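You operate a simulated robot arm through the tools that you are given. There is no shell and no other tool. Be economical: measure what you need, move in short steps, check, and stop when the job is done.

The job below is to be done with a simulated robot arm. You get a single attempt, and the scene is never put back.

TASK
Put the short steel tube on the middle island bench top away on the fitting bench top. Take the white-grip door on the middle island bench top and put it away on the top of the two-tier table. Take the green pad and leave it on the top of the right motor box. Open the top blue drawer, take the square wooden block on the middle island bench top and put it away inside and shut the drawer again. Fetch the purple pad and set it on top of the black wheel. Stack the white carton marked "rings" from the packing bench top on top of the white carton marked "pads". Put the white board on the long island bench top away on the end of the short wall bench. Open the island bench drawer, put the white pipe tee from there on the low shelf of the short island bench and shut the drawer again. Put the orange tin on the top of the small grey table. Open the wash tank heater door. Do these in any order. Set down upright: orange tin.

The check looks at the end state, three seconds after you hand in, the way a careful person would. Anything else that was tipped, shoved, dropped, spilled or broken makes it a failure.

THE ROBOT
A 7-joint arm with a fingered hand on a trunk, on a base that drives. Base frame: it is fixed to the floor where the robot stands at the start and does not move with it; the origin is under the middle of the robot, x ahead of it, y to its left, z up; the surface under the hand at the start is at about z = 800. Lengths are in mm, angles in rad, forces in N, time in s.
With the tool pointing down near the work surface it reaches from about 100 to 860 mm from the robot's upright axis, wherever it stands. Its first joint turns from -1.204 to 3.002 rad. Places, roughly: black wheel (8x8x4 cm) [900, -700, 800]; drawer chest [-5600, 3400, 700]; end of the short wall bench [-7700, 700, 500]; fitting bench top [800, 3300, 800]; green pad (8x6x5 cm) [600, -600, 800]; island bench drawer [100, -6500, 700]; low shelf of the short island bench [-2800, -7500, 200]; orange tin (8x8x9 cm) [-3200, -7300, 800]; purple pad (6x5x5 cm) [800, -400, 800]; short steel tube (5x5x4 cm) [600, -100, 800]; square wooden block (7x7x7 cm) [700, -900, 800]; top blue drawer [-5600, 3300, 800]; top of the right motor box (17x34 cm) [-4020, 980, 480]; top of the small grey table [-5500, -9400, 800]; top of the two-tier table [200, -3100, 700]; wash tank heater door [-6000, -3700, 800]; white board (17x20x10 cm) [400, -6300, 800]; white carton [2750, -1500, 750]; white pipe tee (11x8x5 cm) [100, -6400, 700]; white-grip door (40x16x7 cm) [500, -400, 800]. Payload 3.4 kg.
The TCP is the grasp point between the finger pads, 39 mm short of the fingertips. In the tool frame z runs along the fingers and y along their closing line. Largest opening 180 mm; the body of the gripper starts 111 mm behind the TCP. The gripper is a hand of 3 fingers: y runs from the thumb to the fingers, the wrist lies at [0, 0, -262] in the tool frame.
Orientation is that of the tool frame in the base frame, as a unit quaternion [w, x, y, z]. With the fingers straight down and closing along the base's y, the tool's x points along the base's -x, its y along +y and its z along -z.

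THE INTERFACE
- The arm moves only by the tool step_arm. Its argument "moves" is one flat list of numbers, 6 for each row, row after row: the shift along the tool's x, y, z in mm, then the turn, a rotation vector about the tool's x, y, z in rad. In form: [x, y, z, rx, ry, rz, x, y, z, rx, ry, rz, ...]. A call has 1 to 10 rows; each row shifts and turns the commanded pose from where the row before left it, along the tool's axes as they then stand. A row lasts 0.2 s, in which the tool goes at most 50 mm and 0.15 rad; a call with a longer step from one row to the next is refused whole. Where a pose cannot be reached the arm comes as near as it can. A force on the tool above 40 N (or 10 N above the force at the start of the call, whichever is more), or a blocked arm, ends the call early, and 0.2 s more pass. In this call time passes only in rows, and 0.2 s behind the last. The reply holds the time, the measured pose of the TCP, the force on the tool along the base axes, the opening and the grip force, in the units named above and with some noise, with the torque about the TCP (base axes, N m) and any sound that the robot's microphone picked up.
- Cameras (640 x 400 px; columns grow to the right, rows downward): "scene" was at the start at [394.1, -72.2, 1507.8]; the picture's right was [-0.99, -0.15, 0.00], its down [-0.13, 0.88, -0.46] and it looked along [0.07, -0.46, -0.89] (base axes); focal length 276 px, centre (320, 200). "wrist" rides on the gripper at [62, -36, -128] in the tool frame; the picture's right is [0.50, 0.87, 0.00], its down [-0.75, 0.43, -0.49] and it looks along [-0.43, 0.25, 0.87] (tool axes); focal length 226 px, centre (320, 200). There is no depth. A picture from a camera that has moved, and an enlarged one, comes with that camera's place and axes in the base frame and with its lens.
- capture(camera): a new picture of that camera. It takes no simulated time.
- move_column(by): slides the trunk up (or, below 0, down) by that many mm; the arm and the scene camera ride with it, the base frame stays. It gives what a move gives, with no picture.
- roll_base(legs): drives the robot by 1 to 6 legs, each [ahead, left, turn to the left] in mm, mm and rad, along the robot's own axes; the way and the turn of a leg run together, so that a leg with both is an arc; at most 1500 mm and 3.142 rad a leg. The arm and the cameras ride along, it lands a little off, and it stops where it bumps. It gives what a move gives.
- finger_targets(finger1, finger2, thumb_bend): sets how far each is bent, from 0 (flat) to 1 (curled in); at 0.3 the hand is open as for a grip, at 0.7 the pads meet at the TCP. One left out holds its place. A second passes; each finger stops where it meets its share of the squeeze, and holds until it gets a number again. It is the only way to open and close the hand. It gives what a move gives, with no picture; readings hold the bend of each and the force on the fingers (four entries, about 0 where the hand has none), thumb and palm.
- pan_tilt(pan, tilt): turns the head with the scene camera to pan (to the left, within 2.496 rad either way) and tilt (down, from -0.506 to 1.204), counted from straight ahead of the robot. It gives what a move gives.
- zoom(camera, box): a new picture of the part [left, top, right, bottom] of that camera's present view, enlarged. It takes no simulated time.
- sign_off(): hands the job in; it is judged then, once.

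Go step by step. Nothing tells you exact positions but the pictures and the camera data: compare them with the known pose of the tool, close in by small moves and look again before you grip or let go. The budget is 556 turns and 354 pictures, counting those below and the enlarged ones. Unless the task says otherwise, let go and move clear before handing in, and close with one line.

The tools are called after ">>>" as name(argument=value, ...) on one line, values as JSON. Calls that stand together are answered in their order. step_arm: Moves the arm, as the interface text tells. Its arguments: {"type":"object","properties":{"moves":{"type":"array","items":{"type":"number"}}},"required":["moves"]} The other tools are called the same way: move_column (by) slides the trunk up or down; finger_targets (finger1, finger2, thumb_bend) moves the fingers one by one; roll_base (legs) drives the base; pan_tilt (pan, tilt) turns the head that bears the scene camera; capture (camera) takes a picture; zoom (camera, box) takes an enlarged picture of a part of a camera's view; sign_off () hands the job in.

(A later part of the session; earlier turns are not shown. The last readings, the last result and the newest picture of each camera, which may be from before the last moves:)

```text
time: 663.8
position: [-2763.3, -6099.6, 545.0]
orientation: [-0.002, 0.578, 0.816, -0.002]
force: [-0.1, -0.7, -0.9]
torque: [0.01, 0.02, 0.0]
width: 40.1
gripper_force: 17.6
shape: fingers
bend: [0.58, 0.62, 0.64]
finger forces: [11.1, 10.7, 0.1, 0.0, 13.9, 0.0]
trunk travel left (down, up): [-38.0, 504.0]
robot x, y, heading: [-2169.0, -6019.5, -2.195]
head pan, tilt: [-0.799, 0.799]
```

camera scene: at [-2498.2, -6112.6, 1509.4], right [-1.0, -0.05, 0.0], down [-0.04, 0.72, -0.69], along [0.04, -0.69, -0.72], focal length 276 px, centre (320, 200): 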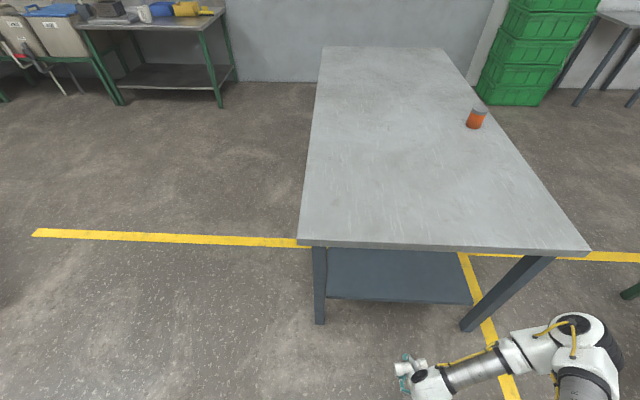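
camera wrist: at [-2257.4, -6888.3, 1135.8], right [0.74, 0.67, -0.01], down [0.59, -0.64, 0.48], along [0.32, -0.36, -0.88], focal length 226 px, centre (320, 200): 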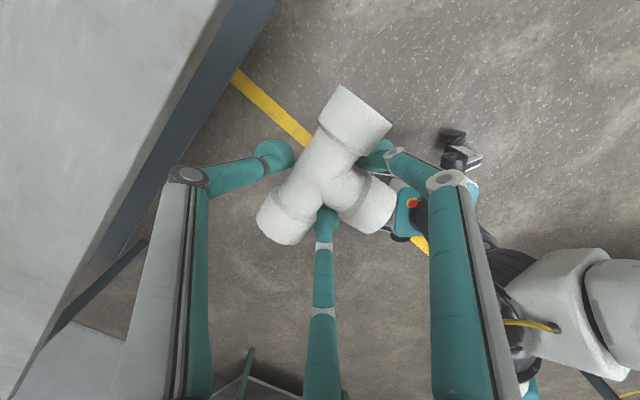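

>>> step_arm(moves=[0, 0, 0, 0.0465, -0.132, 0, 0, 0, 0, 0.0465, -0.132, 0, 0, 0, 0, 0.0465, -0.132, 0, 0, 0, 0, 0.0465, -0.132, 0])

>>> capture(camera="wrist")

```text
time: 664.8
position: [-2761.0, -6101.0, 546.0]
orientation: [0.158, 0.555, 0.784, -0.228]
force: [0.3, -0.5, -0.8]
torque: [0.0, 0.0, 0.0]
width: 40.1
gripper_force: 18.4
shape: fingers
bend: [0.58, 0.62, 0.64]
finger forces: [11.9, 11.4, 0.1, 0.0, 13.9, 0.0]
trunk travel left (down, up): [-38.0, 504.0]
robot x, y, heading: [-2172.3, -6023.7, -2.199]
head pan, tilt: [-0.799, 0.799]
```

```text
160 pictures are left
camera wrist: at [-2816.5, -5992.1, 630.2], right [0.65, 0.64, -0.41], down [0.67, -0.22, 0.71], along [0.37, -0.74, -0.57], focal length 226 px, centre (320, 200)
```

wrist: 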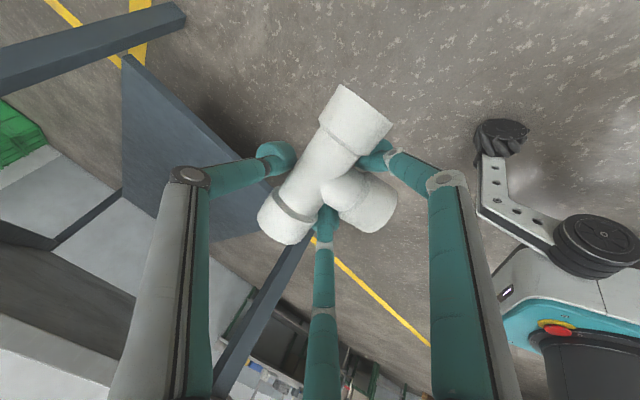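

>>> step_arm(moves=[22.5, 8.2, 38, 0, 0, 0, 22.5, 8.2, 38, 0, 0, 0, 22.5, 8.2, 38, 0, 0, 0, 22.5, 8.2, 38, 0, 0, 0, 22.5, 8.2, 38, 0, 0, 0, 22.5, 8.2, 38, 0, 0, 0])

>>> capture(camera="scene")

```text
time: 666.2
position: [-2760.0, -6096.3, 401.3]
orientation: [0.158, 0.555, 0.785, -0.227]
force: [0.7, 0.0, -0.1]
torque: [0.02, -0.02, 0.01]
width: 39.7
gripper_force: 18.7
shape: fingers
bend: [0.58, 0.62, 0.64]
finger forces: [12.0, 11.7, 0.0, 0.0, 13.9, 0.0]
out of reach, approached as far as the arm can: row 4, 5, 6
trunk travel left (down, up): [-38.0, 504.0]
robot x, y, heading: [-2168.9, -6020.5, -2.194]
head pan, tilt: [-0.799, 0.799]
```

```text
159 pictures are left
camera scene: at [-2497.8, -6359.0, 1509.7], right [-0.14, 0.99, 0.0], down [0.71, 0.1, -0.69], along [-0.68, -0.1, -0.72], focal length 276 px, centre (320, 200)
```

scene: 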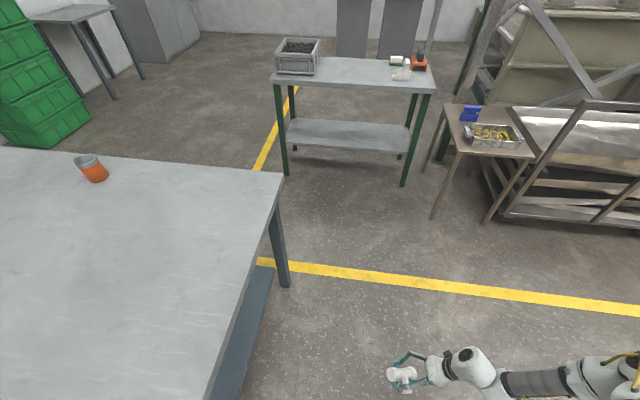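

Limit again. The arm should reach lower closer to its shoulder; I bring the hand in and retry lowering.

>>> step_arm(moves=[-7.5, 36.5, -3.4, 0, 0, 0, -7.5, 36.5, -3.4, 0, 0, 0, -7.5, 36.5, -3.4, 0, 0, 0, -7.5, 36.5, -3.4, 0, 0, 0, 22.5, 8.2, 38, 0, 0, 0, 22.5, 8.2, 38, 0, 0, 0, 22.5, 8.2, 38, 0, 0, 0])

>>> capture(camera="scene")

```text
time: 667.8
position: [-2719.3, -6080.9, 416.5]
orientation: [0.159, 0.552, 0.785, -0.231]
force: [0.1, 0.1, -1.3]
torque: [0.03, -0.01, -0.02]
width: 39.9
gripper_force: 18.6
shape: fingers
bend: [0.58, 0.62, 0.64]
finger forces: [11.8, 11.6, 0.0, 0.1, 13.9, 0.0]
out of reach, approached as far as the arm can: row 1, 2, 3, 4, 5, 6, 7
trunk travel left (down, up): [-38.0, 504.0]
robot x, y, heading: [-2170.9, -6021.5, -2.197]
head pan, tilt: [-0.799, 0.799]
```

```text
158 pictures are left
camera scene: at [-2497.6, -6358.6, 1509.8], right [-0.14, 0.99, 0.0], down [0.71, 0.1, -0.69], along [-0.68, -0.1, -0.72], focal length 276 px, centre (320, 200)
```

scene: 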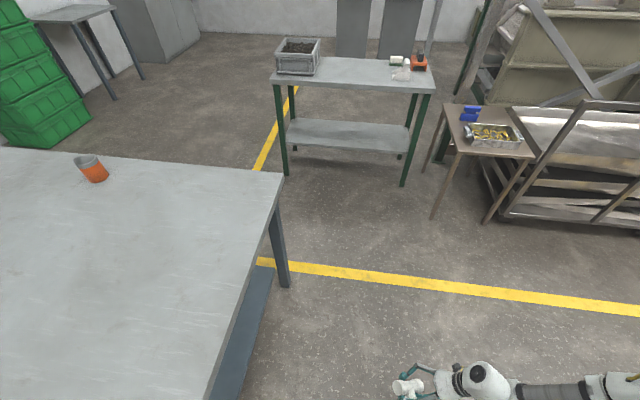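

Nearer is worse; I try further out.

>>> step_arm(moves=[7.5, -36.5, 3.4, 0, 0, 0, 7.5, -36.5, 3.4, 0, 0, 0, 7.5, -36.5, 3.4, 0, 0, 0, 7.5, -36.5, 3.4, 0, 0, 0, 7.5, -36.5, 3.4, 0, 0, 0, 22.5, 8.2, 38, 0, 0, 0, 22.5, 8.2, 38, 0, 0, 0, 22.5, 8.2, 38, 0, 0, 0, 22.5, 8.2, 38, 0, 0, 0])

```text
time: 669.8
position: [-2904.4, -6109.7, 236.1]
orientation: [0.158, 0.555, 0.785, -0.227]
force: [-0.7, -1.5, -0.1]
torque: [-0.01, -0.02, -0.03]
width: 39.3
gripper_force: 18.1
shape: fingers
bend: [0.58, 0.62, 0.64]
finger forces: [11.3, 11.6, 0.0, 0.1, 13.8, 0.0]
trunk travel left (down, up): [-38.0, 504.0]
robot x, y, heading: [-2171.9, -6019.3, -2.197]
head pan, tilt: [-0.799, 0.799]
```

This works far out. The straight north approach is safer for the arm, so I go back north of the bench and do it there with the hand extended far.

>>> step_arm(moves=[-22.5, -8.2, -38, 0, 0, 0, -22.5, -8.2, -38, 0, 0, 0, -22.5, -8.2, -38, 0, 0, 0, -22.5, -8.2, -38, 0, 0, 0, -22.5, -8.2, -38, 0, 0, 0, -22.5, -8.2, -38, 0, 0, 0, 0, 0, -20, -0.0465, 0.132, 0, 0, 0, -20, -0.0465, 0.132, 0, 0, 0, -20, -0.0465, 0.132, 0, 0, 0, -20, -0.0465, 0.132, 0])

>>> roll_base(legs=[[0, 0, 1.477], [-660, -250, 0]])

>>> capture(camera="scene")

```text
time: 672.0
position: [-2900.9, -6086.1, 582.7]
orientation: [-0.003, 0.578, 0.816, 0.0]
force: [0.0, 0.2, -0.2]
torque: [-0.02, 0.02, 0.01]
width: 39.3
gripper_force: 18.2
shape: fingers
bend: [0.58, 0.62, 0.64]
finger forces: [11.2, 11.8, 0.0, 0.0, 13.6, 0.0]
trunk travel left (down, up): [-38.0, 504.0]
robot x, y, heading: [-2169.5, -6020.5, -2.202]
head pan, tilt: [-0.799, 0.799]
```

```text
time: 674.6
position: [-2611.3, -6582.0, 589.3]
orientation: [-0.012, 0.202, 0.979, 0.009]
force: [-0.5, -0.2, -0.7]
torque: [-0.01, -0.02, -0.03]
width: 39.0
gripper_force: 20.2
shape: fingers
bend: [0.58, 0.62, 0.64]
finger forces: [12.7, 12.9, 0.0, 0.0, 14.1, 0.0]
trunk travel left (down, up): [-38.0, 504.0]
robot x, y, heading: [-2171.2, -6018.7, -1.345]
head pan, tilt: [-0.799, 0.799]
stopped in leg 1: the force on the tool passed its limit at 201 N (the readings are from after the stop); the commanded pose is now the measured one
```

```text
157 pictures are left
camera scene: at [-2118.6, -6466.2, 1517.1], right [-0.84, 0.54, 0.0], down [0.38, 0.6, -0.7], along [-0.38, -0.59, -0.71], focal length 276 px, centre (320, 200)
```

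scene: 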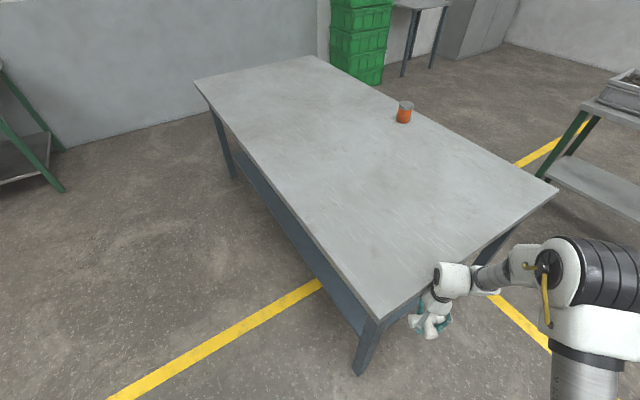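

The swing touched the bench end. I turn back, go further north before turning, keeping the hand clear.

>>> roll_base(legs=[[0, 0, -0.85]])

>>> step_arm(moves=[0, 0, -45, 0, 0, 0, 0, 0, -45, 0, 0, 0, 0, 0, -45, 0, 0, 0, 0, 0, -45, 0, 0, 0, 0, 0, -45, 0, 0, 0, 0, 0, -45, 0, 0, 0, 0, 0, -45, 0, 0, 0])

>>> capture(camera="scene")

>>> capture(camera="wrist")

```text
time: 677.2
position: [-2885.7, -6073.8, 579.3]
orientation: [-0.003, 0.583, 0.812, 0.017]
force: [-0.2, 0.0, -0.2]
torque: [-0.01, 0.02, 0.03]
width: 39.3
gripper_force: 19.8
shape: fingers
bend: [0.58, 0.62, 0.64]
finger forces: [12.3, 12.7, 0.0, 0.0, 13.9, 0.0]
trunk travel left (down, up): [-38.0, 504.0]
robot x, y, heading: [-2171.9, -6020.5, -2.177]
head pan, tilt: [-0.799, 0.799]
```

```text
time: 678.8
position: [-2891.6, -6079.7, 898.9]
orientation: [-0.002, 0.584, 0.812, 0.016]
force: [0.6, 0.1, -1.0]
torque: [-0.03, 0.0, 0.0]
width: 39.0
gripper_force: 19.3
shape: fingers
bend: [0.58, 0.62, 0.64]
finger forces: [12.2, 12.6, 0.0, 0.0, 14.0, 0.0]
trunk travel left (down, up): [-38.0, 504.0]
robot x, y, heading: [-2173.2, -6020.4, -2.181]
head pan, tilt: [-0.799, 0.799]
```

```text
156 pictures are left
camera scene: at [-2493.1, -6365.0, 1509.7], right [-0.16, 0.99, 0.0], down [0.71, 0.11, -0.69], along [-0.68, -0.11, -0.72], focal length 276 px, centre (320, 200)
```

scene: 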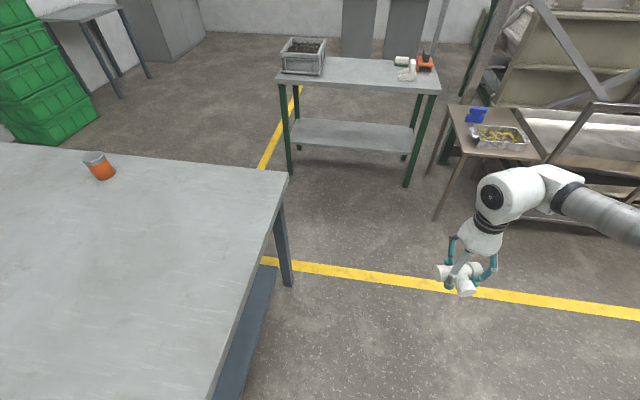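

```text
155 pictures are left
camera wrist: at [-2947.4, -6035.8, 1026.2], right [0.66, 0.75, 0.03], down [0.65, -0.59, 0.49], along [0.38, -0.3, -0.87], focal length 226 px, centre (320, 200)
```

wrist: 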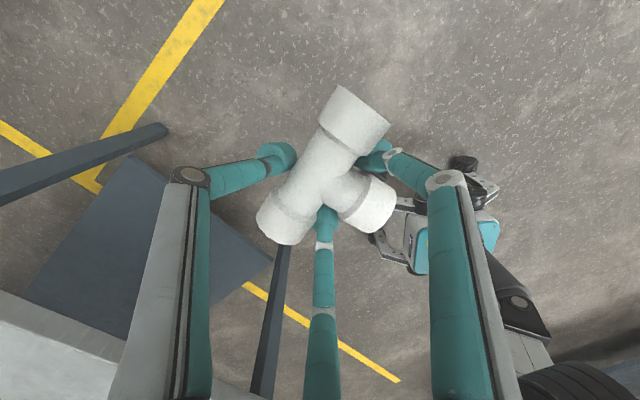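

Bench and tin look unmoved. I go around north with the hand high.

>>> roll_base(legs=[[0, -733, 0], [0, 0, 1.46]])

>>> step_arm(moves=[0, 0, 45, 0, 0, 0, 0, 0, 45, 0, 0, 0, 0, 0, 45, 0, 0, 0, 0, 0, 45, 0, 0, 0, 0, 0, 45, 0, 0, 0, 0, 0, 45, 0, 0, 0, 0, 0, 45, 0, 0, 0, 0, 0, 45, 0, 0, 0])

```text
time: 686.3
position: [-2797.7, -6325.3, 897.1]
orientation: [-0.013, -0.106, 0.994, 0.01]
force: [-0.3, 0.3, -1.1]
torque: [-0.03, -0.01, 0.0]
width: 38.8
gripper_force: 19.3
shape: fingers
bend: [0.58, 0.62, 0.64]
finger forces: [11.7, 12.4, 0.0, 0.1, 14.1, 0.0]
trunk travel left (down, up): [-38.0, 504.0]
robot x, y, heading: [-2776.8, -5606.3, -0.724]
head pan, tilt: [-0.799, 0.799]
```

```text
time: 688.1
position: [-2806.3, -6316.5, 541.6]
orientation: [-0.013, -0.105, 0.994, 0.006]
force: [-0.4, 0.0, -0.5]
torque: [0.03, 0.04, 0.0]
width: 38.8
gripper_force: 19.1
shape: fingers
bend: [0.58, 0.62, 0.64]
finger forces: [11.5, 12.1, 0.0, 0.1, 14.1, 0.1]
trunk travel left (down, up): [-38.0, 504.0]
robot x, y, heading: [-2772.7, -5606.5, -0.723]
head pan, tilt: [-0.799, 0.799]
```

>>> step_arm(moves=[0, 0, 0, 0.122, 0.026, 0, 0, 0, 0, 0.122, 0.026, 0, 0, 0, 0, 0.122, 0.026, 0, 0, 0, 0, 0.122, 0.026, 0, 0, 21.6, 39.5, 0, 0, 0, 0, 21.6, 39.5, 0, 0, 0, 0, 21.6, 39.5, 0, 0, 0, 0, 21.6, 39.5, 0, 0, 0, 0, 21.6, 39.5, 0, 0, 0])

>>> capture(camera="scene")

```text
time: 690.1
position: [-2834.6, -6315.8, 318.4]
orientation: [-0.038, -0.107, 0.964, -0.239]
force: [0.5, -0.2, -1.3]
torque: [0.01, 0.0, -0.03]
width: 38.7
gripper_force: 18.0
shape: fingers
bend: [0.58, 0.62, 0.64]
finger forces: [11.4, 11.3, 0.0, 0.1, 13.8, 0.1]
trunk travel left (down, up): [-38.0, 504.0]
robot x, y, heading: [-2775.2, -5604.2, -0.727]
head pan, tilt: [-0.799, 0.799]
```

```text
154 pictures are left
camera scene: at [-2472.7, -5963.5, 1509.1], right [-1.0, -0.05, 0.0], down [-0.03, 0.72, -0.69], along [0.03, -0.69, -0.72], focal length 276 px, centre (320, 200)
```

scene: 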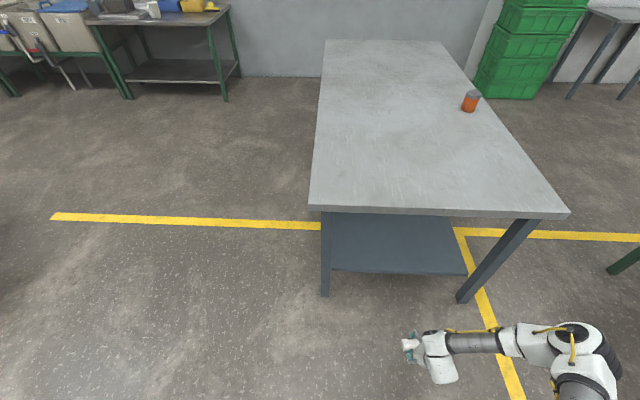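

Driving straight in would put the elbow into the bench top. I turn the robot right ~0.64 so the elbow stays well outside, and rotate the tilted tool back to face the shelf.

>>> roll_base(legs=[[0, 0, -0.643]])

```text
time: 692.3
position: [-3252.1, -6134.9, 321.2]
orientation: [-0.113, 0.206, 0.948, -0.215]
force: [-0.7, 0.1, -0.6]
torque: [-0.02, 0.0, -0.01]
width: 39.2
gripper_force: 18.5
shape: fingers
bend: [0.58, 0.62, 0.64]
finger forces: [11.6, 11.6, 0.1, 0.0, 13.8, 0.0]
trunk travel left (down, up): [-38.0, 504.0]
robot x, y, heading: [-2774.1, -5602.4, -1.372]
head pan, tilt: [-0.799, 0.799]
```

>>> step_arm(moves=[0, 0, 0, 0.0176, -0.0636, -0.1235, 0, 0, 0, 0.0176, -0.0636, -0.1235, 0, 0, 0, 0.0176, -0.0636, -0.1235, 0, 0, 0, 0.0176, -0.0636, -0.1235, 0, 0, 0, 0.0176, -0.0636, -0.1235])

>>> capture(camera="scene")

```text
time: 693.5
position: [-3250.1, -6136.6, 320.6]
orientation: [-0.035, -0.132, 0.96, -0.243]
force: [0.6, 1.0, -0.6]
torque: [-0.02, -0.03, -0.04]
width: 38.7
gripper_force: 18.8
shape: fingers
bend: [0.58, 0.62, 0.64]
finger forces: [12.1, 12.4, 0.1, 0.0, 13.8, 0.0]
trunk travel left (down, up): [-38.0, 504.0]
robot x, y, heading: [-2777.8, -5603.6, -1.367]
head pan, tilt: [-0.799, 0.799]
```

```text
153 pictures are left
camera scene: at [-2751.0, -6073.3, 1509.2], right [-0.83, 0.56, 0.0], down [0.41, 0.6, -0.69], along [-0.39, -0.57, -0.72], focal length 276 px, centre (320, 200)
```

scene: 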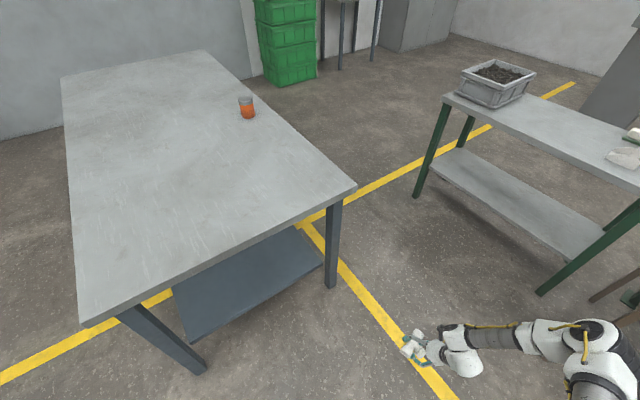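

>>> roll_base(legs=[[228, 361, 0], [310, -64, 0]])

>>> capture(camera="scene")

>>> capture(camera="wrist")

```text
time: 697.8
position: [-2853.4, -6606.2, 321.5]
orientation: [-0.035, -0.134, 0.96, -0.243]
force: [-0.5, -0.8, -0.3]
torque: [0.03, -0.01, 0.04]
width: 38.4
gripper_force: 19.1
shape: fingers
bend: [0.58, 0.62, 0.64]
finger forces: [12.2, 12.4, 0.0, 0.0, 13.8, 0.0]
trunk travel left (down, up): [-38.0, 504.0]
robot x, y, heading: [-2387.6, -6071.8, -1.368]
head pan, tilt: [-0.799, 0.799]
```

```text
152 pictures are left
camera scene: at [-2352.6, -6541.9, 1509.5], right [-0.83, 0.56, 0.0], down [0.4, 0.6, -0.69], along [-0.39, -0.57, -0.72], focal length 276 px, centre (320, 200)
```

scene: 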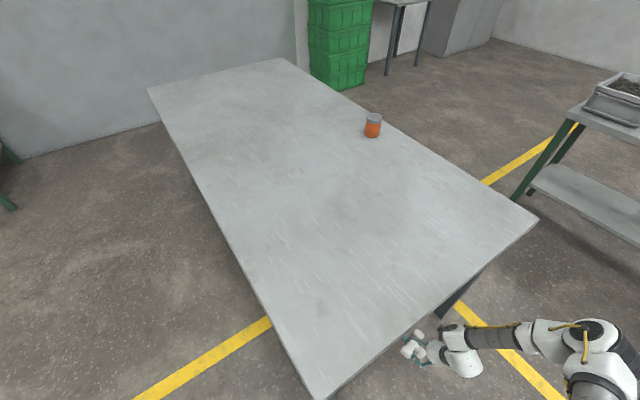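

```text
151 pictures are left
camera wrist: at [-2904.1, -6591.9, 459.1], right [-0.72, 0.61, -0.33], down [0.61, 0.78, 0.14], along [0.34, -0.1, -0.93], focal length 226 px, centre (320, 200)
```

wrist: 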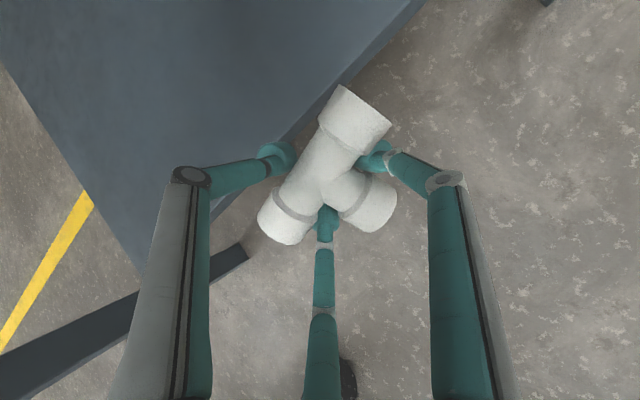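

The shelf edge is just ahead, at y≈-6692. I roll the base in 165 mm.

>>> roll_base(legs=[[162, -33, 0]])

>>> capture(camera="scene")

>>> capture(camera="wrist")

```text
time: 699.2
position: [-2849.2, -6743.7, 319.7]
orientation: [-0.041, -0.132, 0.961, -0.239]
force: [-0.5, 0.1, 0.0]
torque: [0.0, -0.03, -0.03]
width: 38.5
gripper_force: 19.0
shape: fingers
bend: [0.58, 0.62, 0.64]
finger forces: [12.2, 12.8, 0.1, 0.0, 13.7, 0.0]
trunk travel left (down, up): [-38.0, 504.0]
robot x, y, heading: [-2379.7, -6225.6, -1.371]
head pan, tilt: [-0.799, 0.799]
stopped in leg 1: the robot was blocked; the commanded pose is now the measured one
```

```text
150 pictures are left
camera scene: at [-2355.5, -6690.7, 1509.7], right [-0.83, 0.56, 0.0], down [0.41, 0.6, -0.69], along [-0.39, -0.57, -0.72], focal length 276 px, centre (320, 200)
```

scene: 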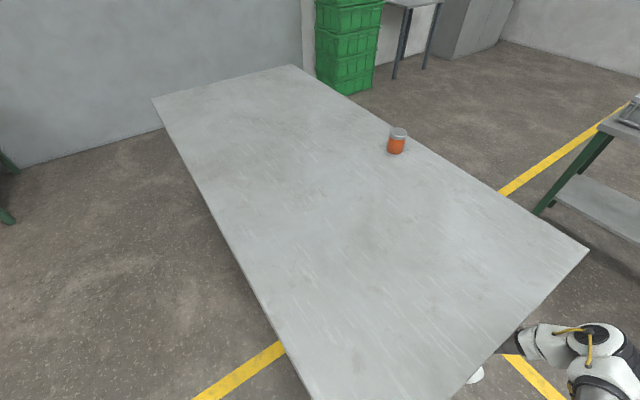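

```text
149 pictures are left
camera wrist: at [-2896.6, -6729.0, 457.6], right [-0.72, 0.62, -0.32], down [0.61, 0.78, 0.13], along [0.33, -0.1, -0.94], focal length 226 px, centre (320, 200)
```

wrist: 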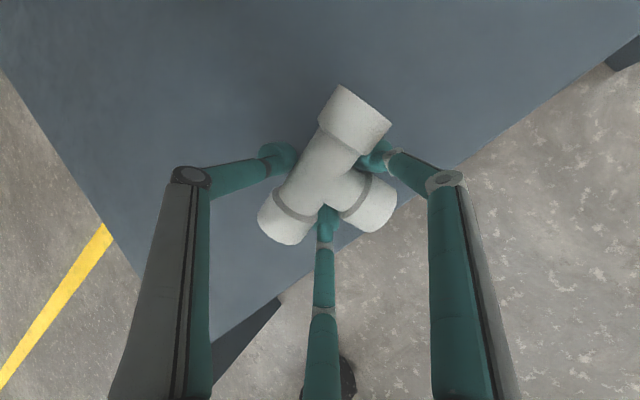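

The base got blocked slightly early. I check what is touching.

>>> pan_tilt(pan=-1.2, tilt=1.2)

>>> capture(camera="scene")

```text
time: 700.1
position: [-2848.1, -6743.9, 319.4]
orientation: [-0.04, -0.132, 0.961, -0.24]
force: [-0.3, -1.1, -0.3]
torque: [0.03, -0.03, -0.02]
width: 39.0
gripper_force: 19.6
shape: fingers
bend: [0.58, 0.62, 0.64]
finger forces: [12.1, 12.8, 0.0, 0.1, 13.8, 0.0]
trunk travel left (down, up): [-38.0, 504.0]
robot x, y, heading: [-2379.4, -6221.5, -1.369]
head pan, tilt: [-1.201, 1.201]
```

```text
148 pictures are left
camera scene: at [-2357.2, -6654.6, 1481.9], right [-0.54, 0.84, 0.0], down [0.78, 0.51, -0.36], along [-0.3, -0.19, -0.93], focal length 276 px, centre (320, 200)
```

scene: 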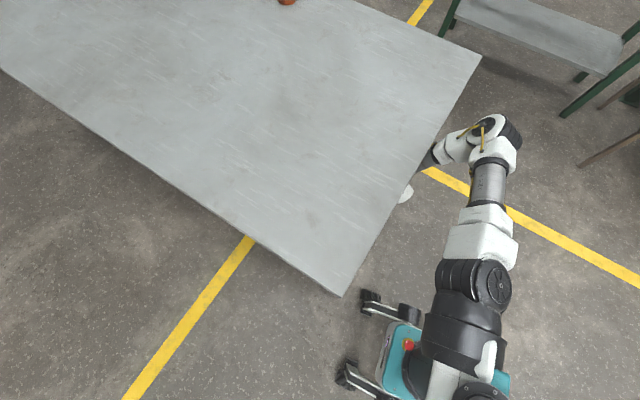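

The forearm is right at the bench top's edge. I back off 15 mm, lower the hand (and forearm), then go in further.

>>> roll_base(legs=[[-15, 3, 0]])

>>> step_arm(moves=[-3.5, 11, 22, 0, 0, 0, -3.5, 11, 22, 0, 0, 0])

>>> capture(camera="wrist")

>>> capture(camera="scene")

```text
time: 700.9
position: [-2849.2, -6728.8, 320.1]
orientation: [-0.04, -0.132, 0.961, -0.24]
force: [-0.5, -0.4, -1.0]
torque: [0.02, -0.01, -0.01]
width: 38.5
gripper_force: 19.6
shape: fingers
bend: [0.58, 0.62, 0.64]
finger forces: [12.3, 12.8, 0.0, 0.0, 13.9, 0.0]
trunk travel left (down, up): [-38.0, 504.0]
robot x, y, heading: [-2383.9, -6206.6, -1.369]
head pan, tilt: [-1.201, 1.201]
```

```text
time: 701.5
position: [-2845.3, -6731.1, 275.9]
orientation: [-0.043, -0.133, 0.96, -0.244]
force: [0.8, -0.7, 16.7]
torque: [0.42, 0.13, -0.1]
width: 39.8
gripper_force: 30.2
shape: fingers
bend: [0.6, 0.7, 0.6]
finger forces: [15.0, 23.2, 0.0, 0.1, 22.4, 0.0]
trunk travel left (down, up): [-38.0, 504.0]
robot x, y, heading: [-2380.2, -6206.1, -1.371]
head pan, tilt: [-1.201, 1.201]
```

```text
147 pictures are left
camera wrist: at [-2893.8, -6715.9, 413.0], right [-0.72, 0.61, -0.32], down [0.61, 0.78, 0.12], along [0.33, -0.11, -0.94], focal length 226 px, centre (320, 200)
```

wrist: 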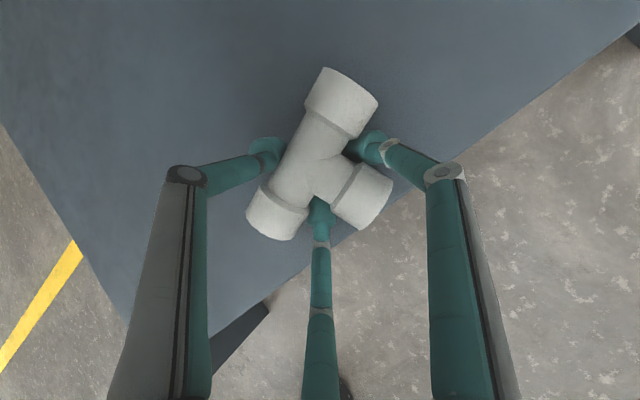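

```text
146 pictures are left
camera scene: at [-2353.8, -6635.2, 1483.4], right [-0.54, 0.84, 0.0], down [0.78, 0.51, -0.36], along [-0.3, -0.19, -0.93], focal length 276 px, centre (320, 200)
```

scene: 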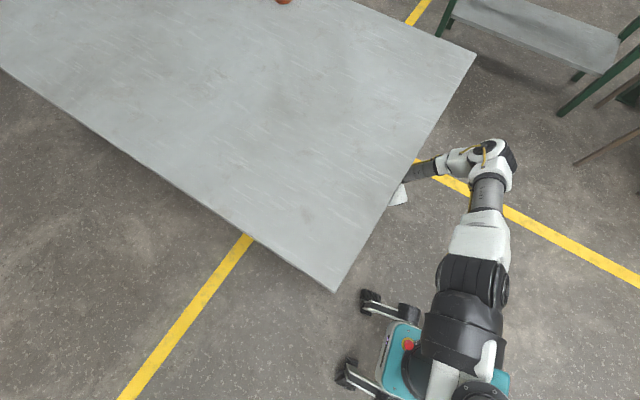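

Touching the shelf near its edge. I raise 12 mm, go 45 mm further in with the base, and lower again.

>>> step_arm(moves=[1.7, -5.4, -10.6, 0, 0, 0])

>>> roll_base(legs=[[44, -9, 0]])

>>> capture(camera="wrist")

```text
time: 701.9
position: [-2848.4, -6730.0, 283.4]
orientation: [-0.043, -0.132, 0.961, -0.241]
force: [-0.2, 0.1, 4.8]
torque: [0.14, -0.04, 0.01]
width: 39.3
gripper_force: 24.3
shape: fingers
bend: [0.6, 0.66, 0.62]
finger forces: [14.1, 18.5, 0.0, 0.0, 15.5, 0.1]
trunk travel left (down, up): [-38.0, 504.0]
robot x, y, heading: [-2379.0, -6203.8, -1.368]
head pan, tilt: [-1.201, 1.201]
```

```text
time: 702.8
position: [-2845.9, -6775.1, 285.1]
orientation: [-0.045, -0.132, 0.96, -0.241]
force: [-0.2, -0.3, 2.5]
torque: [0.09, 0.08, 0.03]
width: 39.1
gripper_force: 22.8
shape: fingers
bend: [0.59, 0.65, 0.63]
finger forces: [14.9, 16.3, 0.0, 0.1, 14.6, 0.0]
trunk travel left (down, up): [-38.0, 504.0]
robot x, y, heading: [-2378.8, -6250.0, -1.364]
head pan, tilt: [-1.201, 1.201]
```

```text
145 pictures are left
camera wrist: at [-2894.1, -6759.0, 423.1], right [-0.72, 0.62, -0.32], down [0.61, 0.78, 0.12], along [0.32, -0.11, -0.94], focal length 226 px, centre (320, 200)
```

wrist: 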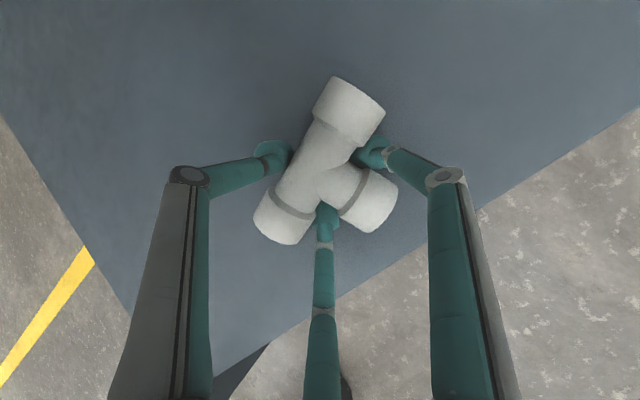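

Now it's fully over the shelf. I lower a touch and release.

>>> step_arm(moves=[-0.8, 2.7, 5.3, 0, 0, 0])

>>> finger_targets(finger1=0.48, finger2=0.48, thumb_bend=0.46)

>>> capture(camera="wrist")

```text
time: 703.1
position: [-2846.1, -6774.7, 281.9]
orientation: [-0.046, -0.133, 0.959, -0.244]
force: [1.5, -0.2, 9.7]
torque: [0.28, -0.09, -0.08]
width: 39.5
gripper_force: 26.2
shape: fingers
bend: [0.59, 0.66, 0.62]
finger forces: [13.3, 20.6, 0.0, 0.0, 18.2, 0.0]
trunk travel left (down, up): [-38.0, 504.0]
robot x, y, heading: [-2375.8, -6249.3, -1.368]
head pan, tilt: [-1.201, 1.201]
```

```text
time: 704.1
position: [-2847.2, -6773.9, 280.7]
orientation: [-0.046, -0.132, 0.96, -0.244]
force: [-3.8, -1.4, 11.3]
torque: [-0.07, -0.07, 0.01]
width: 84.2
gripper_force: 5.4
shape: fingers
bend: [0.48, 0.61, 0.46]
finger forces: [0.0, 10.8, 0.0, 0.0, 0.0, 0.1]
trunk travel left (down, up): [-38.0, 504.0]
robot x, y, heading: [-2380.9, -6250.8, -1.371]
head pan, tilt: [-1.201, 1.201]
```

```text
144 pictures are left
camera wrist: at [-2893.9, -6758.4, 419.8], right [-0.72, 0.62, -0.32], down [0.62, 0.78, 0.12], along [0.32, -0.11, -0.94], focal length 226 px, centre (320, 200)
```

wrist: 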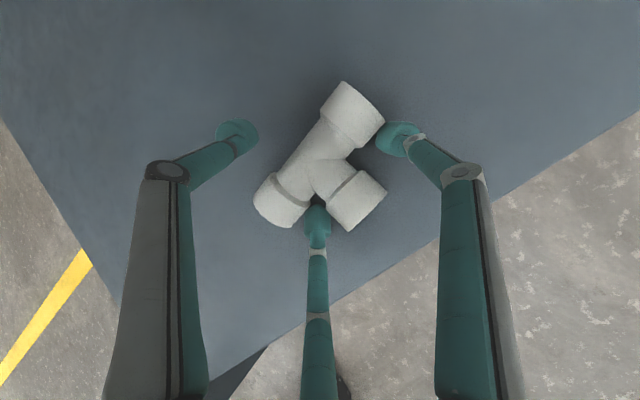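

>>> step_arm(moves=[1.4, -4.5, -8.8, 0, 0, 0, 1.4, -4.5, -8.8, 0, 0, 0])

>>> finger_targets(finger2=0.48)

>>> capture(camera="wrist")

```text
time: 704.8
position: [-2845.2, -6774.2, 301.7]
orientation: [-0.045, -0.133, 0.96, -0.243]
force: [0.0, 1.1, 0.4]
torque: [-0.04, 0.02, 0.01]
width: 84.4
gripper_force: 0.1
shape: fingers
bend: [0.48, 0.48, 0.46]
finger forces: [0.1, 0.0, 0.0, 0.1, 0.0, 0.1]
trunk travel left (down, up): [-38.0, 504.0]
robot x, y, heading: [-2385.4, -6249.7, -1.366]
head pan, tilt: [-1.201, 1.201]
```

```text
time: 705.8
position: [-2846.6, -6774.4, 302.9]
orientation: [-0.046, -0.133, 0.96, -0.243]
force: [0.4, -0.8, 0.7]
torque: [0.01, 0.02, 0.0]
width: 84.2
gripper_force: 0.0
shape: fingers
bend: [0.48, 0.48, 0.46]
finger forces: [0.1, 0.0, 0.0, 0.0, 0.0, 0.0]
trunk travel left (down, up): [-38.0, 504.0]
robot x, y, heading: [-2380.1, -6253.7, -1.371]
head pan, tilt: [-1.201, 1.201]
```

```text
143 pictures are left
camera wrist: at [-2893.2, -6758.7, 439.7], right [-0.72, 0.62, -0.32], down [0.62, 0.78, 0.12], along [0.32, -0.11, -0.94], focal length 226 px, centre (320, 200)
```

wrist: 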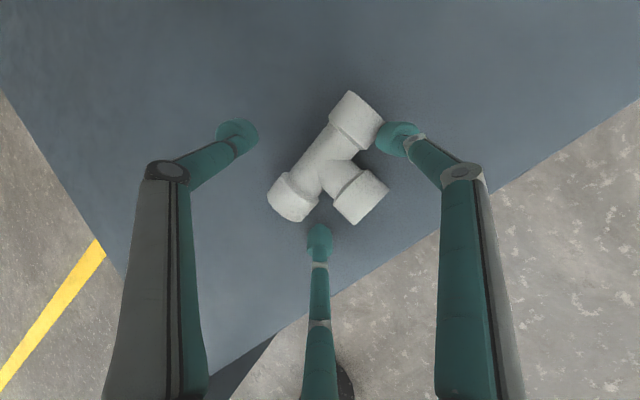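

The tee lies flat on the low shelf. I back out straight.

>>> roll_base(legs=[[-294, 60, 0], [-294, 60, 0]])

>>> pan_tilt(pan=-0.4, tilt=0.8)

>>> capture(camera="scene")

```text
time: 709.4
position: [-2847.2, -6174.9, 301.2]
orientation: [-0.046, -0.132, 0.96, -0.243]
force: [0.2, -0.6, 0.4]
torque: [0.01, 0.0, 0.02]
width: 84.7
gripper_force: 0.1
shape: fingers
bend: [0.48, 0.48, 0.46]
finger forces: [0.0, 0.1, 0.1, 0.0, 0.0, 0.1]
trunk travel left (down, up): [-38.0, 504.0]
robot x, y, heading: [-2382.1, -5650.3, -1.367]
head pan, tilt: [-1.201, 1.201]
```

```text
time: 710.6
position: [-2847.2, -6176.1, 305.9]
orientation: [-0.048, -0.132, 0.96, -0.244]
force: [-1.4, -0.3, 0.7]
torque: [0.01, -0.04, 0.0]
width: 84.6
gripper_force: 0.1
shape: fingers
bend: [0.48, 0.48, 0.46]
finger forces: [0.0, 0.0, 0.1, 0.0, 0.0, 0.0]
trunk travel left (down, up): [-38.0, 504.0]
robot x, y, heading: [-2379.9, -5656.3, -1.375]
head pan, tilt: [-0.4, 0.799]
```

```text
142 pictures are left
camera scene: at [-2327.2, -6134.4, 1509.7], right [-0.98, 0.2, 0.0], down [0.15, 0.71, -0.69], along [-0.13, -0.68, -0.72], focal length 276 px, centre (320, 200)
```

scene: 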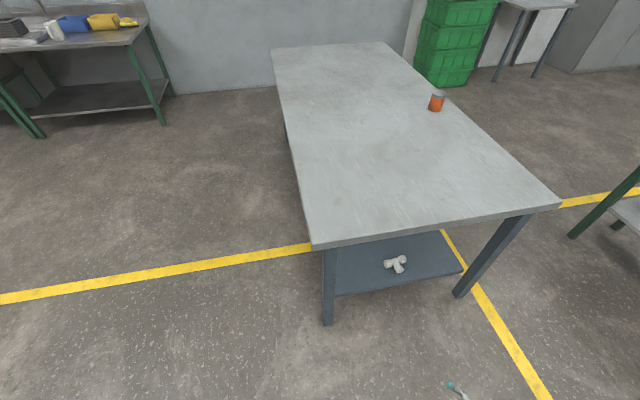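

Tee is in place. I bring the arm back up to vertical and drive around to the west side of this bench for the orange tin.

>>> step_arm(moves=[6, -20, -39.7, 0, 0, 0, 6, -20, -39.7, 0, 0, 0, 6, -20, -39.7, 0, 0, 0, 0, 0, -20, -0.118, -0.033, 0, 0, 0, -20, -0.118, -0.033, 0, 0, 0, -20, -0.118, -0.033, 0, 0, 0, -20, -0.118, -0.033, 0, 0, 0, -48, 0, 0, 0, 0, 0, -48, 0, 0, 0, 0, 0, -48, 0, 0, 0])

>>> step_arm(moves=[0, 0, -48, 0, 0, 0, 0, 0, -48, 0, 0, 0, 0, 0, -48, 0, 0, 0, 0, 0, -48, 0, 0, 0, 0, 0, -48, 0, 0, 0, 0, 0, -48, 0, 0, 0, 0, 0, -48, 0, 0, 0])

```text
time: 712.8
position: [-2836.9, -6145.6, 660.2]
orientation: [-0.016, -0.133, 0.991, -0.005]
force: [0.8, 0.3, 0.0]
torque: [-0.01, 0.02, -0.01]
width: 84.4
gripper_force: 0.1
shape: fingers
bend: [0.48, 0.48, 0.46]
finger forces: [0.0, 0.0, 0.1, 0.0, 0.0, 0.1]
trunk travel left (down, up): [-38.0, 504.0]
robot x, y, heading: [-2380.2, -5653.8, -1.366]
head pan, tilt: [-0.4, 0.799]
```

```text
time: 714.4
position: [-2832.2, -6135.5, 843.9]
orientation: [-0.015, -0.134, 0.991, -0.007]
force: [0.0, 0.9, -0.5]
torque: [0.01, 0.01, -0.03]
width: 84.3
gripper_force: 0.0
shape: fingers
bend: [0.48, 0.48, 0.46]
finger forces: [0.1, 0.0, 0.0, 0.0, 0.0, 0.1]
out of reach, approached as far as the arm can: row 4, 5, 6, 7
trunk travel left (down, up): [-38.0, 504.0]
robot x, y, heading: [-2378.1, -5652.6, -1.371]
head pan, tilt: [-0.4, 0.799]
```

>>> move_column(by=150)

>>> roll_base(legs=[[0, 0, 2.17], [-1013, 898, 0]])

>>> pan_tilt(pan=-2.2, tilt=0.7)

>>> capture(camera="scene")

```text
time: 716.1
position: [-2845.6, -6075.1, 1065.5]
orientation: [-0.006, -0.129, 0.98, -0.149]
force: [-0.4, 0.5, 0.8]
torque: [0.04, 0.03, -0.03]
width: 84.4
gripper_force: 0.1
shape: fingers
bend: [0.48, 0.48, 0.46]
finger forces: [0.0, 0.0, 0.1, 0.0, 0.1, 0.0]
trunk travel left (down, up): [-188.0, 354.0]
robot x, y, heading: [-2379.3, -5653.2, -1.367]
head pan, tilt: [-0.4, 0.799]
```

```text
time: 727.3
position: [-3041.1, -5879.0, 1107.3]
orientation: [-0.181, 0.924, -0.317, 0.119]
force: [-0.2, 0.6, -0.2]
torque: [-0.07, -0.04, -0.02]
width: 85.0
gripper_force: 0.1
shape: fingers
bend: [0.48, 0.48, 0.46]
finger forces: [0.0, 0.0, 0.0, 0.0, 0.0, 0.1]
trunk travel left (down, up): [-188.0, 354.0]
robot x, y, heading: [-3615.5, -5814.5, 0.834]
head pan, tilt: [-0.4, 0.799]
stopped in leg 2: the robot was blocked; the commanded pose is now the measured one
```

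```text
time: 729.1
position: [-3032.7, -5885.7, 1100.9]
orientation: [-0.177, 0.924, -0.32, 0.111]
force: [-0.8, 0.0, -0.2]
torque: [0.02, -0.01, 0.01]
width: 84.9
gripper_force: 0.0
shape: fingers
bend: [0.48, 0.48, 0.46]
finger forces: [0.1, 0.0, 0.0, 0.1, 0.0, 0.1]
trunk travel left (down, up): [-188.0, 354.0]
robot x, y, heading: [-3612.9, -5815.7, 0.835]
head pan, tilt: [-2.201, 0.7]
```

```text
141 pictures are left
camera scene: at [-3459.2, -5810.8, 1719.8], right [-0.98, -0.2, 0.01], down [-0.14, 0.64, -0.75], along [0.14, -0.74, -0.66], focal length 276 px, centre (320, 200)
```

scene: 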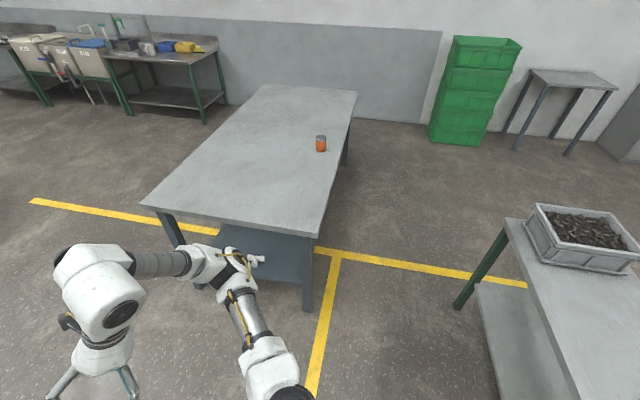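

The base bumped something, likely the small tan table. I look at it.

>>> pan_tilt(pan=1.9, tilt=0.9)

>>> capture(camera="scene")

```text
time: 732.5
position: [-3032.6, -5885.4, 1099.8]
orientation: [-0.178, 0.924, -0.32, 0.112]
force: [-0.4, 0.1, -0.2]
torque: [0.0, 0.0, 0.03]
width: 84.6
gripper_force: 0.1
shape: fingers
bend: [0.48, 0.48, 0.46]
finger forces: [0.0, 0.0, 0.0, 0.0, 0.1, 0.0]
trunk travel left (down, up): [-188.0, 354.0]
robot x, y, heading: [-3607.9, -5818.3, 0.835]
head pan, tilt: [1.901, 0.901]
```

```text
140 pictures are left
camera scene: at [-3544.9, -5696.2, 1707.1], right [0.4, 0.92, 0.01], down [0.71, -0.3, -0.64], along [-0.59, 0.26, -0.77], focal length 276 px, centre (320, 200)
```

scene: 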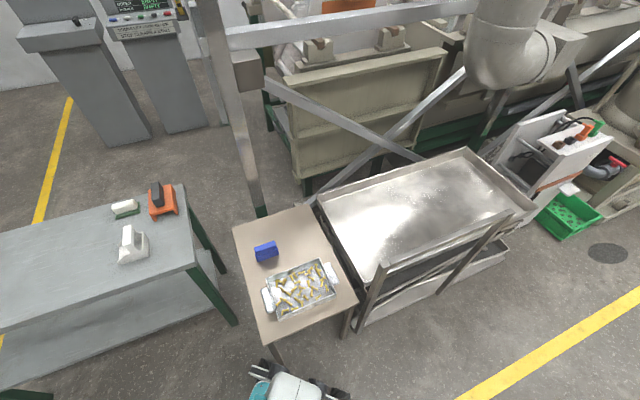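

The table wasn't displaced. I move away south, and level the tool.

>>> step_arm(moves=[0, 0, 0, -0.138, -0.032, 0, 0, 0, 0, -0.138, -0.032, 0, 0, 0, 0, -0.138, -0.032, 0])

>>> roll_base(legs=[[-371, -335, 0], [-802, -604, 0]])

>>> pan_tilt(pan=-0.8, tilt=0.9)

>>> capture(camera="scene")

```text
time: 733.3
position: [-3063.8, -5899.8, 948.6]
orientation: [0.023, 0.943, -0.333, -0.005]
force: [0.1, 0.7, -0.1]
torque: [0.02, 0.01, 0.04]
width: 84.3
gripper_force: 0.1
shape: fingers
bend: [0.48, 0.48, 0.46]
finger forces: [0.1, 0.1, 0.0, 0.1, 0.0, 0.0]
out of reach, approached as far as the arm can: row 1, 2, 3
trunk travel left (down, up): [-188.0, 354.0]
robot x, y, heading: [-3613.7, -5814.7, 0.831]
head pan, tilt: [1.901, 0.901]
```

```text
time: 741.0
position: [-3154.3, -7400.3, 950.9]
orientation: [0.023, 0.944, -0.33, -0.004]
force: [-0.2, 0.2, 0.2]
torque: [0.0, 0.02, 0.0]
width: 84.5
gripper_force: 0.0
shape: fingers
bend: [0.48, 0.48, 0.46]
finger forces: [0.0, 0.1, 0.0, 0.1, 0.0, 0.1]
trunk travel left (down, up): [-188.0, 354.0]
robot x, y, heading: [-3702.8, -7318.6, 0.837]
head pan, tilt: [1.901, 0.901]
```

```text
time: 743.4
position: [-3156.0, -7398.8, 952.4]
orientation: [0.023, 0.944, -0.33, -0.003]
force: [0.1, 0.5, -0.3]
torque: [0.05, 0.0, 0.02]
width: 84.4
gripper_force: 0.1
shape: fingers
bend: [0.48, 0.48, 0.46]
finger forces: [0.0, 0.1, 0.0, 0.0, 0.0, 0.0]
trunk travel left (down, up): [-188.0, 354.0]
robot x, y, heading: [-3700.5, -7323.2, 0.837]
head pan, tilt: [-0.799, 0.901]
```

```text
139 pictures are left
camera scene: at [-3512.4, -7207.7, 1705.5], right [0.04, -1.0, 0.0], down [-0.79, -0.03, -0.62], along [0.62, 0.02, -0.79], focal length 276 px, centre (320, 200)
```

scene: 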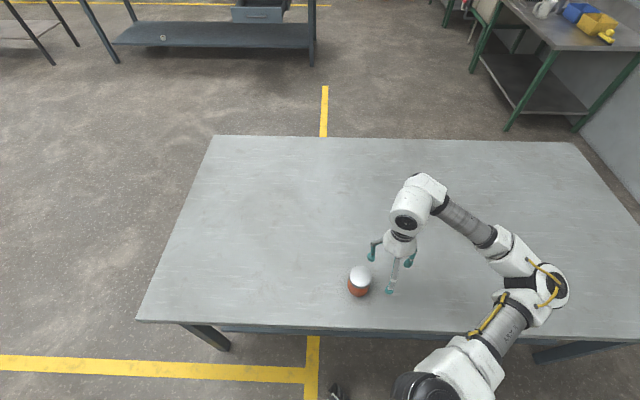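

>>> zoom(camera="scene", box=[300, 220, 460, 320])

>>> capture(camera="wrist")

```text
4.00 times, centred on (380, 270) of scene
camera zoom: at [-3512.4, -7207.7, 1705.5], right [0.04, -1.0, 0.0], down [-0.79, -0.03, -0.62], along [0.62, 0.02, -0.79], focal length 1105 px, centre (80, -80)
```

zoom: 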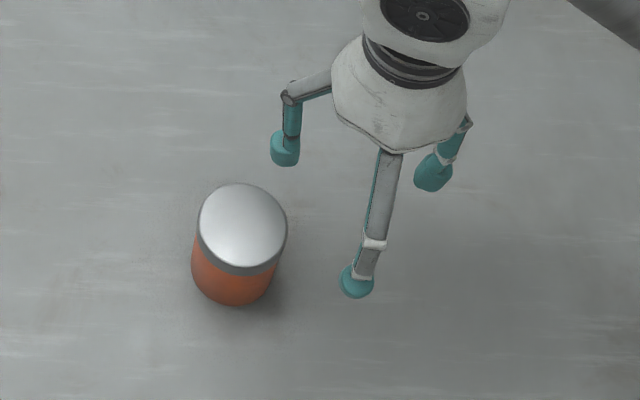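

```text
137 pictures are left
camera wrist: at [-3082.4, -7405.6, 1079.1], right [-0.15, -0.99, 0.04], down [-0.85, 0.15, 0.5], along [-0.51, 0.04, -0.86], focal length 226 px, centre (320, 200)
```

wrist: 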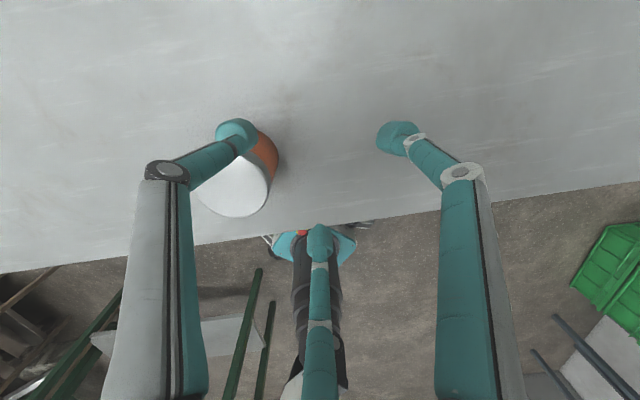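

The tin is upright at (-3166,-7322). I raise, centre over it, and descend with open fingers.

>>> step_arm(moves=[0, 0, -45, 0.0464, -0.0076, 0, 0, 0, -45, 0, 0, 0, -28, -27, 0, 0, 0, 0, -28, -27, 0, 0, 0, 0])

>>> finger_targets(finger1=0.36, finger2=0.36, thumb_bend=0.36)

>>> capture(camera="wrist")

```text
time: 744.4
position: [-3164.3, -7310.7, 970.5]
orientation: [-0.001, 0.944, -0.33, 0.001]
force: [0.8, -0.2, -0.3]
torque: [0.01, -0.01, -0.01]
width: 84.5
gripper_force: 0.0
shape: fingers
bend: [0.48, 0.48, 0.46]
finger forces: [0.0, 0.0, 0.1, 0.1, 0.1, 0.1]
out of reach, approached as far as the arm can: row 1, 2
trunk travel left (down, up): [-188.0, 354.0]
robot x, y, heading: [-3703.5, -7320.0, 0.834]
head pan, tilt: [-0.799, 0.901]
```

```text
time: 745.4
position: [-3163.3, -7312.8, 969.8]
orientation: [-0.001, 0.944, -0.33, 0.001]
force: [-0.4, -0.4, 0.4]
torque: [0.0, 0.0, 0.02]
width: 127.9
gripper_force: 0.0
shape: fingers
bend: [0.36, 0.36, 0.36]
finger forces: [0.0, 0.0, 0.1, 0.0, 0.0, 0.0]
trunk travel left (down, up): [-188.0, 354.0]
robot x, y, heading: [-3703.3, -7323.9, 0.839]
head pan, tilt: [-0.799, 0.901]
```

```text
136 pictures are left
camera wrist: at [-3092.2, -7323.3, 1097.5], right [-0.15, -0.99, 0.0], down [-0.86, 0.13, 0.49], along [-0.49, 0.07, -0.87], focal length 226 px, centre (320, 200)
```

wrist: 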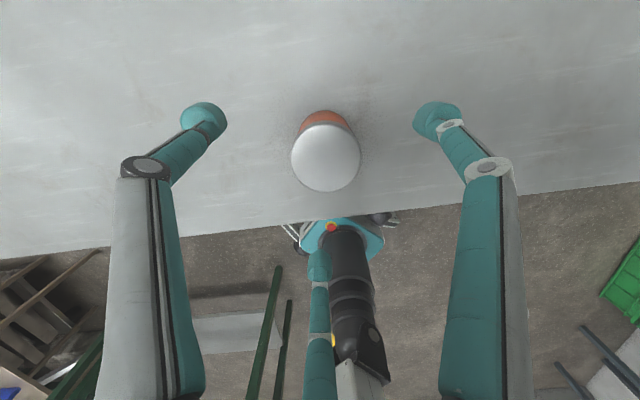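

>>> step_arm(moves=[2, 6, 40, 0, 0, 0, 0, 0, 40, 0, 0, 0, 0, 0, 36, 0, 0, 0])

>>> finger_targets(finger1=0.7, finger2=0.7, thumb_bend=0.7)

>>> capture(camera="wrist")

```text
time: 746.2
position: [-3164.5, -7313.9, 853.9]
orientation: [-0.001, 0.944, -0.33, 0.001]
force: [0.5, -0.9, 0.3]
torque: [-0.01, 0.02, -0.01]
width: 128.3
gripper_force: 0.1
shape: fingers
bend: [0.36, 0.36, 0.36]
finger forces: [0.0, 0.1, 0.0, 0.0, 0.1, 0.1]
trunk travel left (down, up): [-188.0, 354.0]
robot x, y, heading: [-3700.7, -7322.0, 0.835]
head pan, tilt: [-0.799, 0.901]
```

```text
time: 747.2
position: [-3164.4, -7315.1, 854.1]
orientation: [0.0, 0.944, -0.33, 0.0]
force: [1.7, 0.7, 0.2]
torque: [-0.04, 0.01, -0.03]
width: 49.9
gripper_force: 18.7
shape: fingers
bend: [0.54, 0.54, 0.6]
finger forces: [11.4, 10.8, 0.0, 0.0, 14.8, 0.0]
trunk travel left (down, up): [-188.0, 354.0]
robot x, y, heading: [-3701.2, -7322.1, 0.841]
head pan, tilt: [-0.799, 0.901]
```

```text
135 pictures are left
camera wrist: at [-3093.7, -7326.3, 981.9], right [-0.15, -0.99, 0.0], down [-0.86, 0.13, 0.49], along [-0.49, 0.07, -0.87], focal length 226 px, centre (320, 200)
```

wrist: 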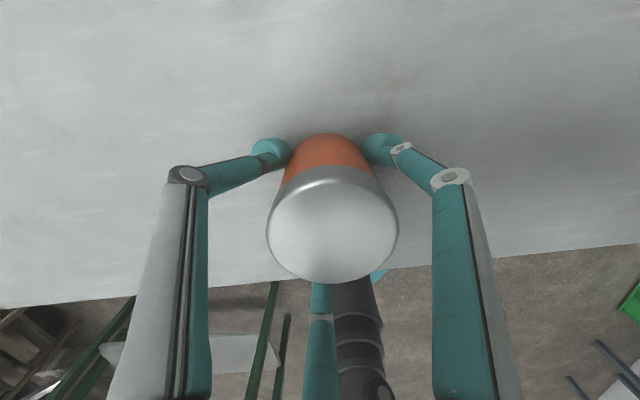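

Good grip on the tin. I lift it.

>>> step_arm(moves=[0, 0, -20, 0, 0, 0, 0, 0, -40, 0, 0, 0])

>>> move_column(by=130)

>>> capture(camera="wrist")

```text
time: 747.8
position: [-3164.3, -7317.4, 914.0]
orientation: [0.0, 0.944, -0.33, 0.001]
force: [-0.5, -0.3, -3.3]
torque: [0.02, -0.04, -0.01]
width: 50.1
gripper_force: 18.4
shape: fingers
bend: [0.54, 0.54, 0.61]
finger forces: [11.4, 10.7, 0.1, 0.0, 14.5, 0.0]
trunk travel left (down, up): [-188.0, 354.0]
robot x, y, heading: [-3702.6, -7321.6, 0.838]
head pan, tilt: [-0.799, 0.901]
```

```text
time: 749.4
position: [-3166.1, -7319.6, 1044.1]
orientation: [-0.001, 0.944, -0.329, 0.001]
force: [0.1, -0.1, -2.8]
torque: [0.04, 0.02, 0.0]
width: 50.0
gripper_force: 18.6
shape: fingers
bend: [0.54, 0.54, 0.61]
finger forces: [11.3, 10.7, 0.0, 0.0, 14.5, 0.1]
trunk travel left (down, up): [-318.0, 224.0]
robot x, y, heading: [-3701.9, -7315.8, 0.837]
head pan, tilt: [-0.799, 0.901]
```

```text
134 pictures are left
camera wrist: at [-3094.9, -7329.5, 1171.2], right [-0.15, -0.99, 0.0], down [-0.86, 0.13, 0.49], along [-0.49, 0.07, -0.87], focal length 226 px, centre (320, 200)
```

wrist: 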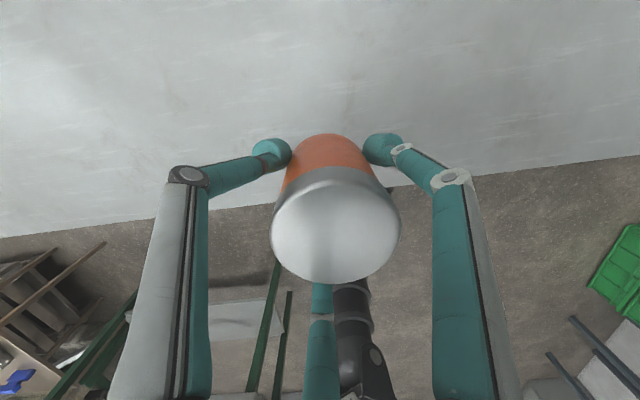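

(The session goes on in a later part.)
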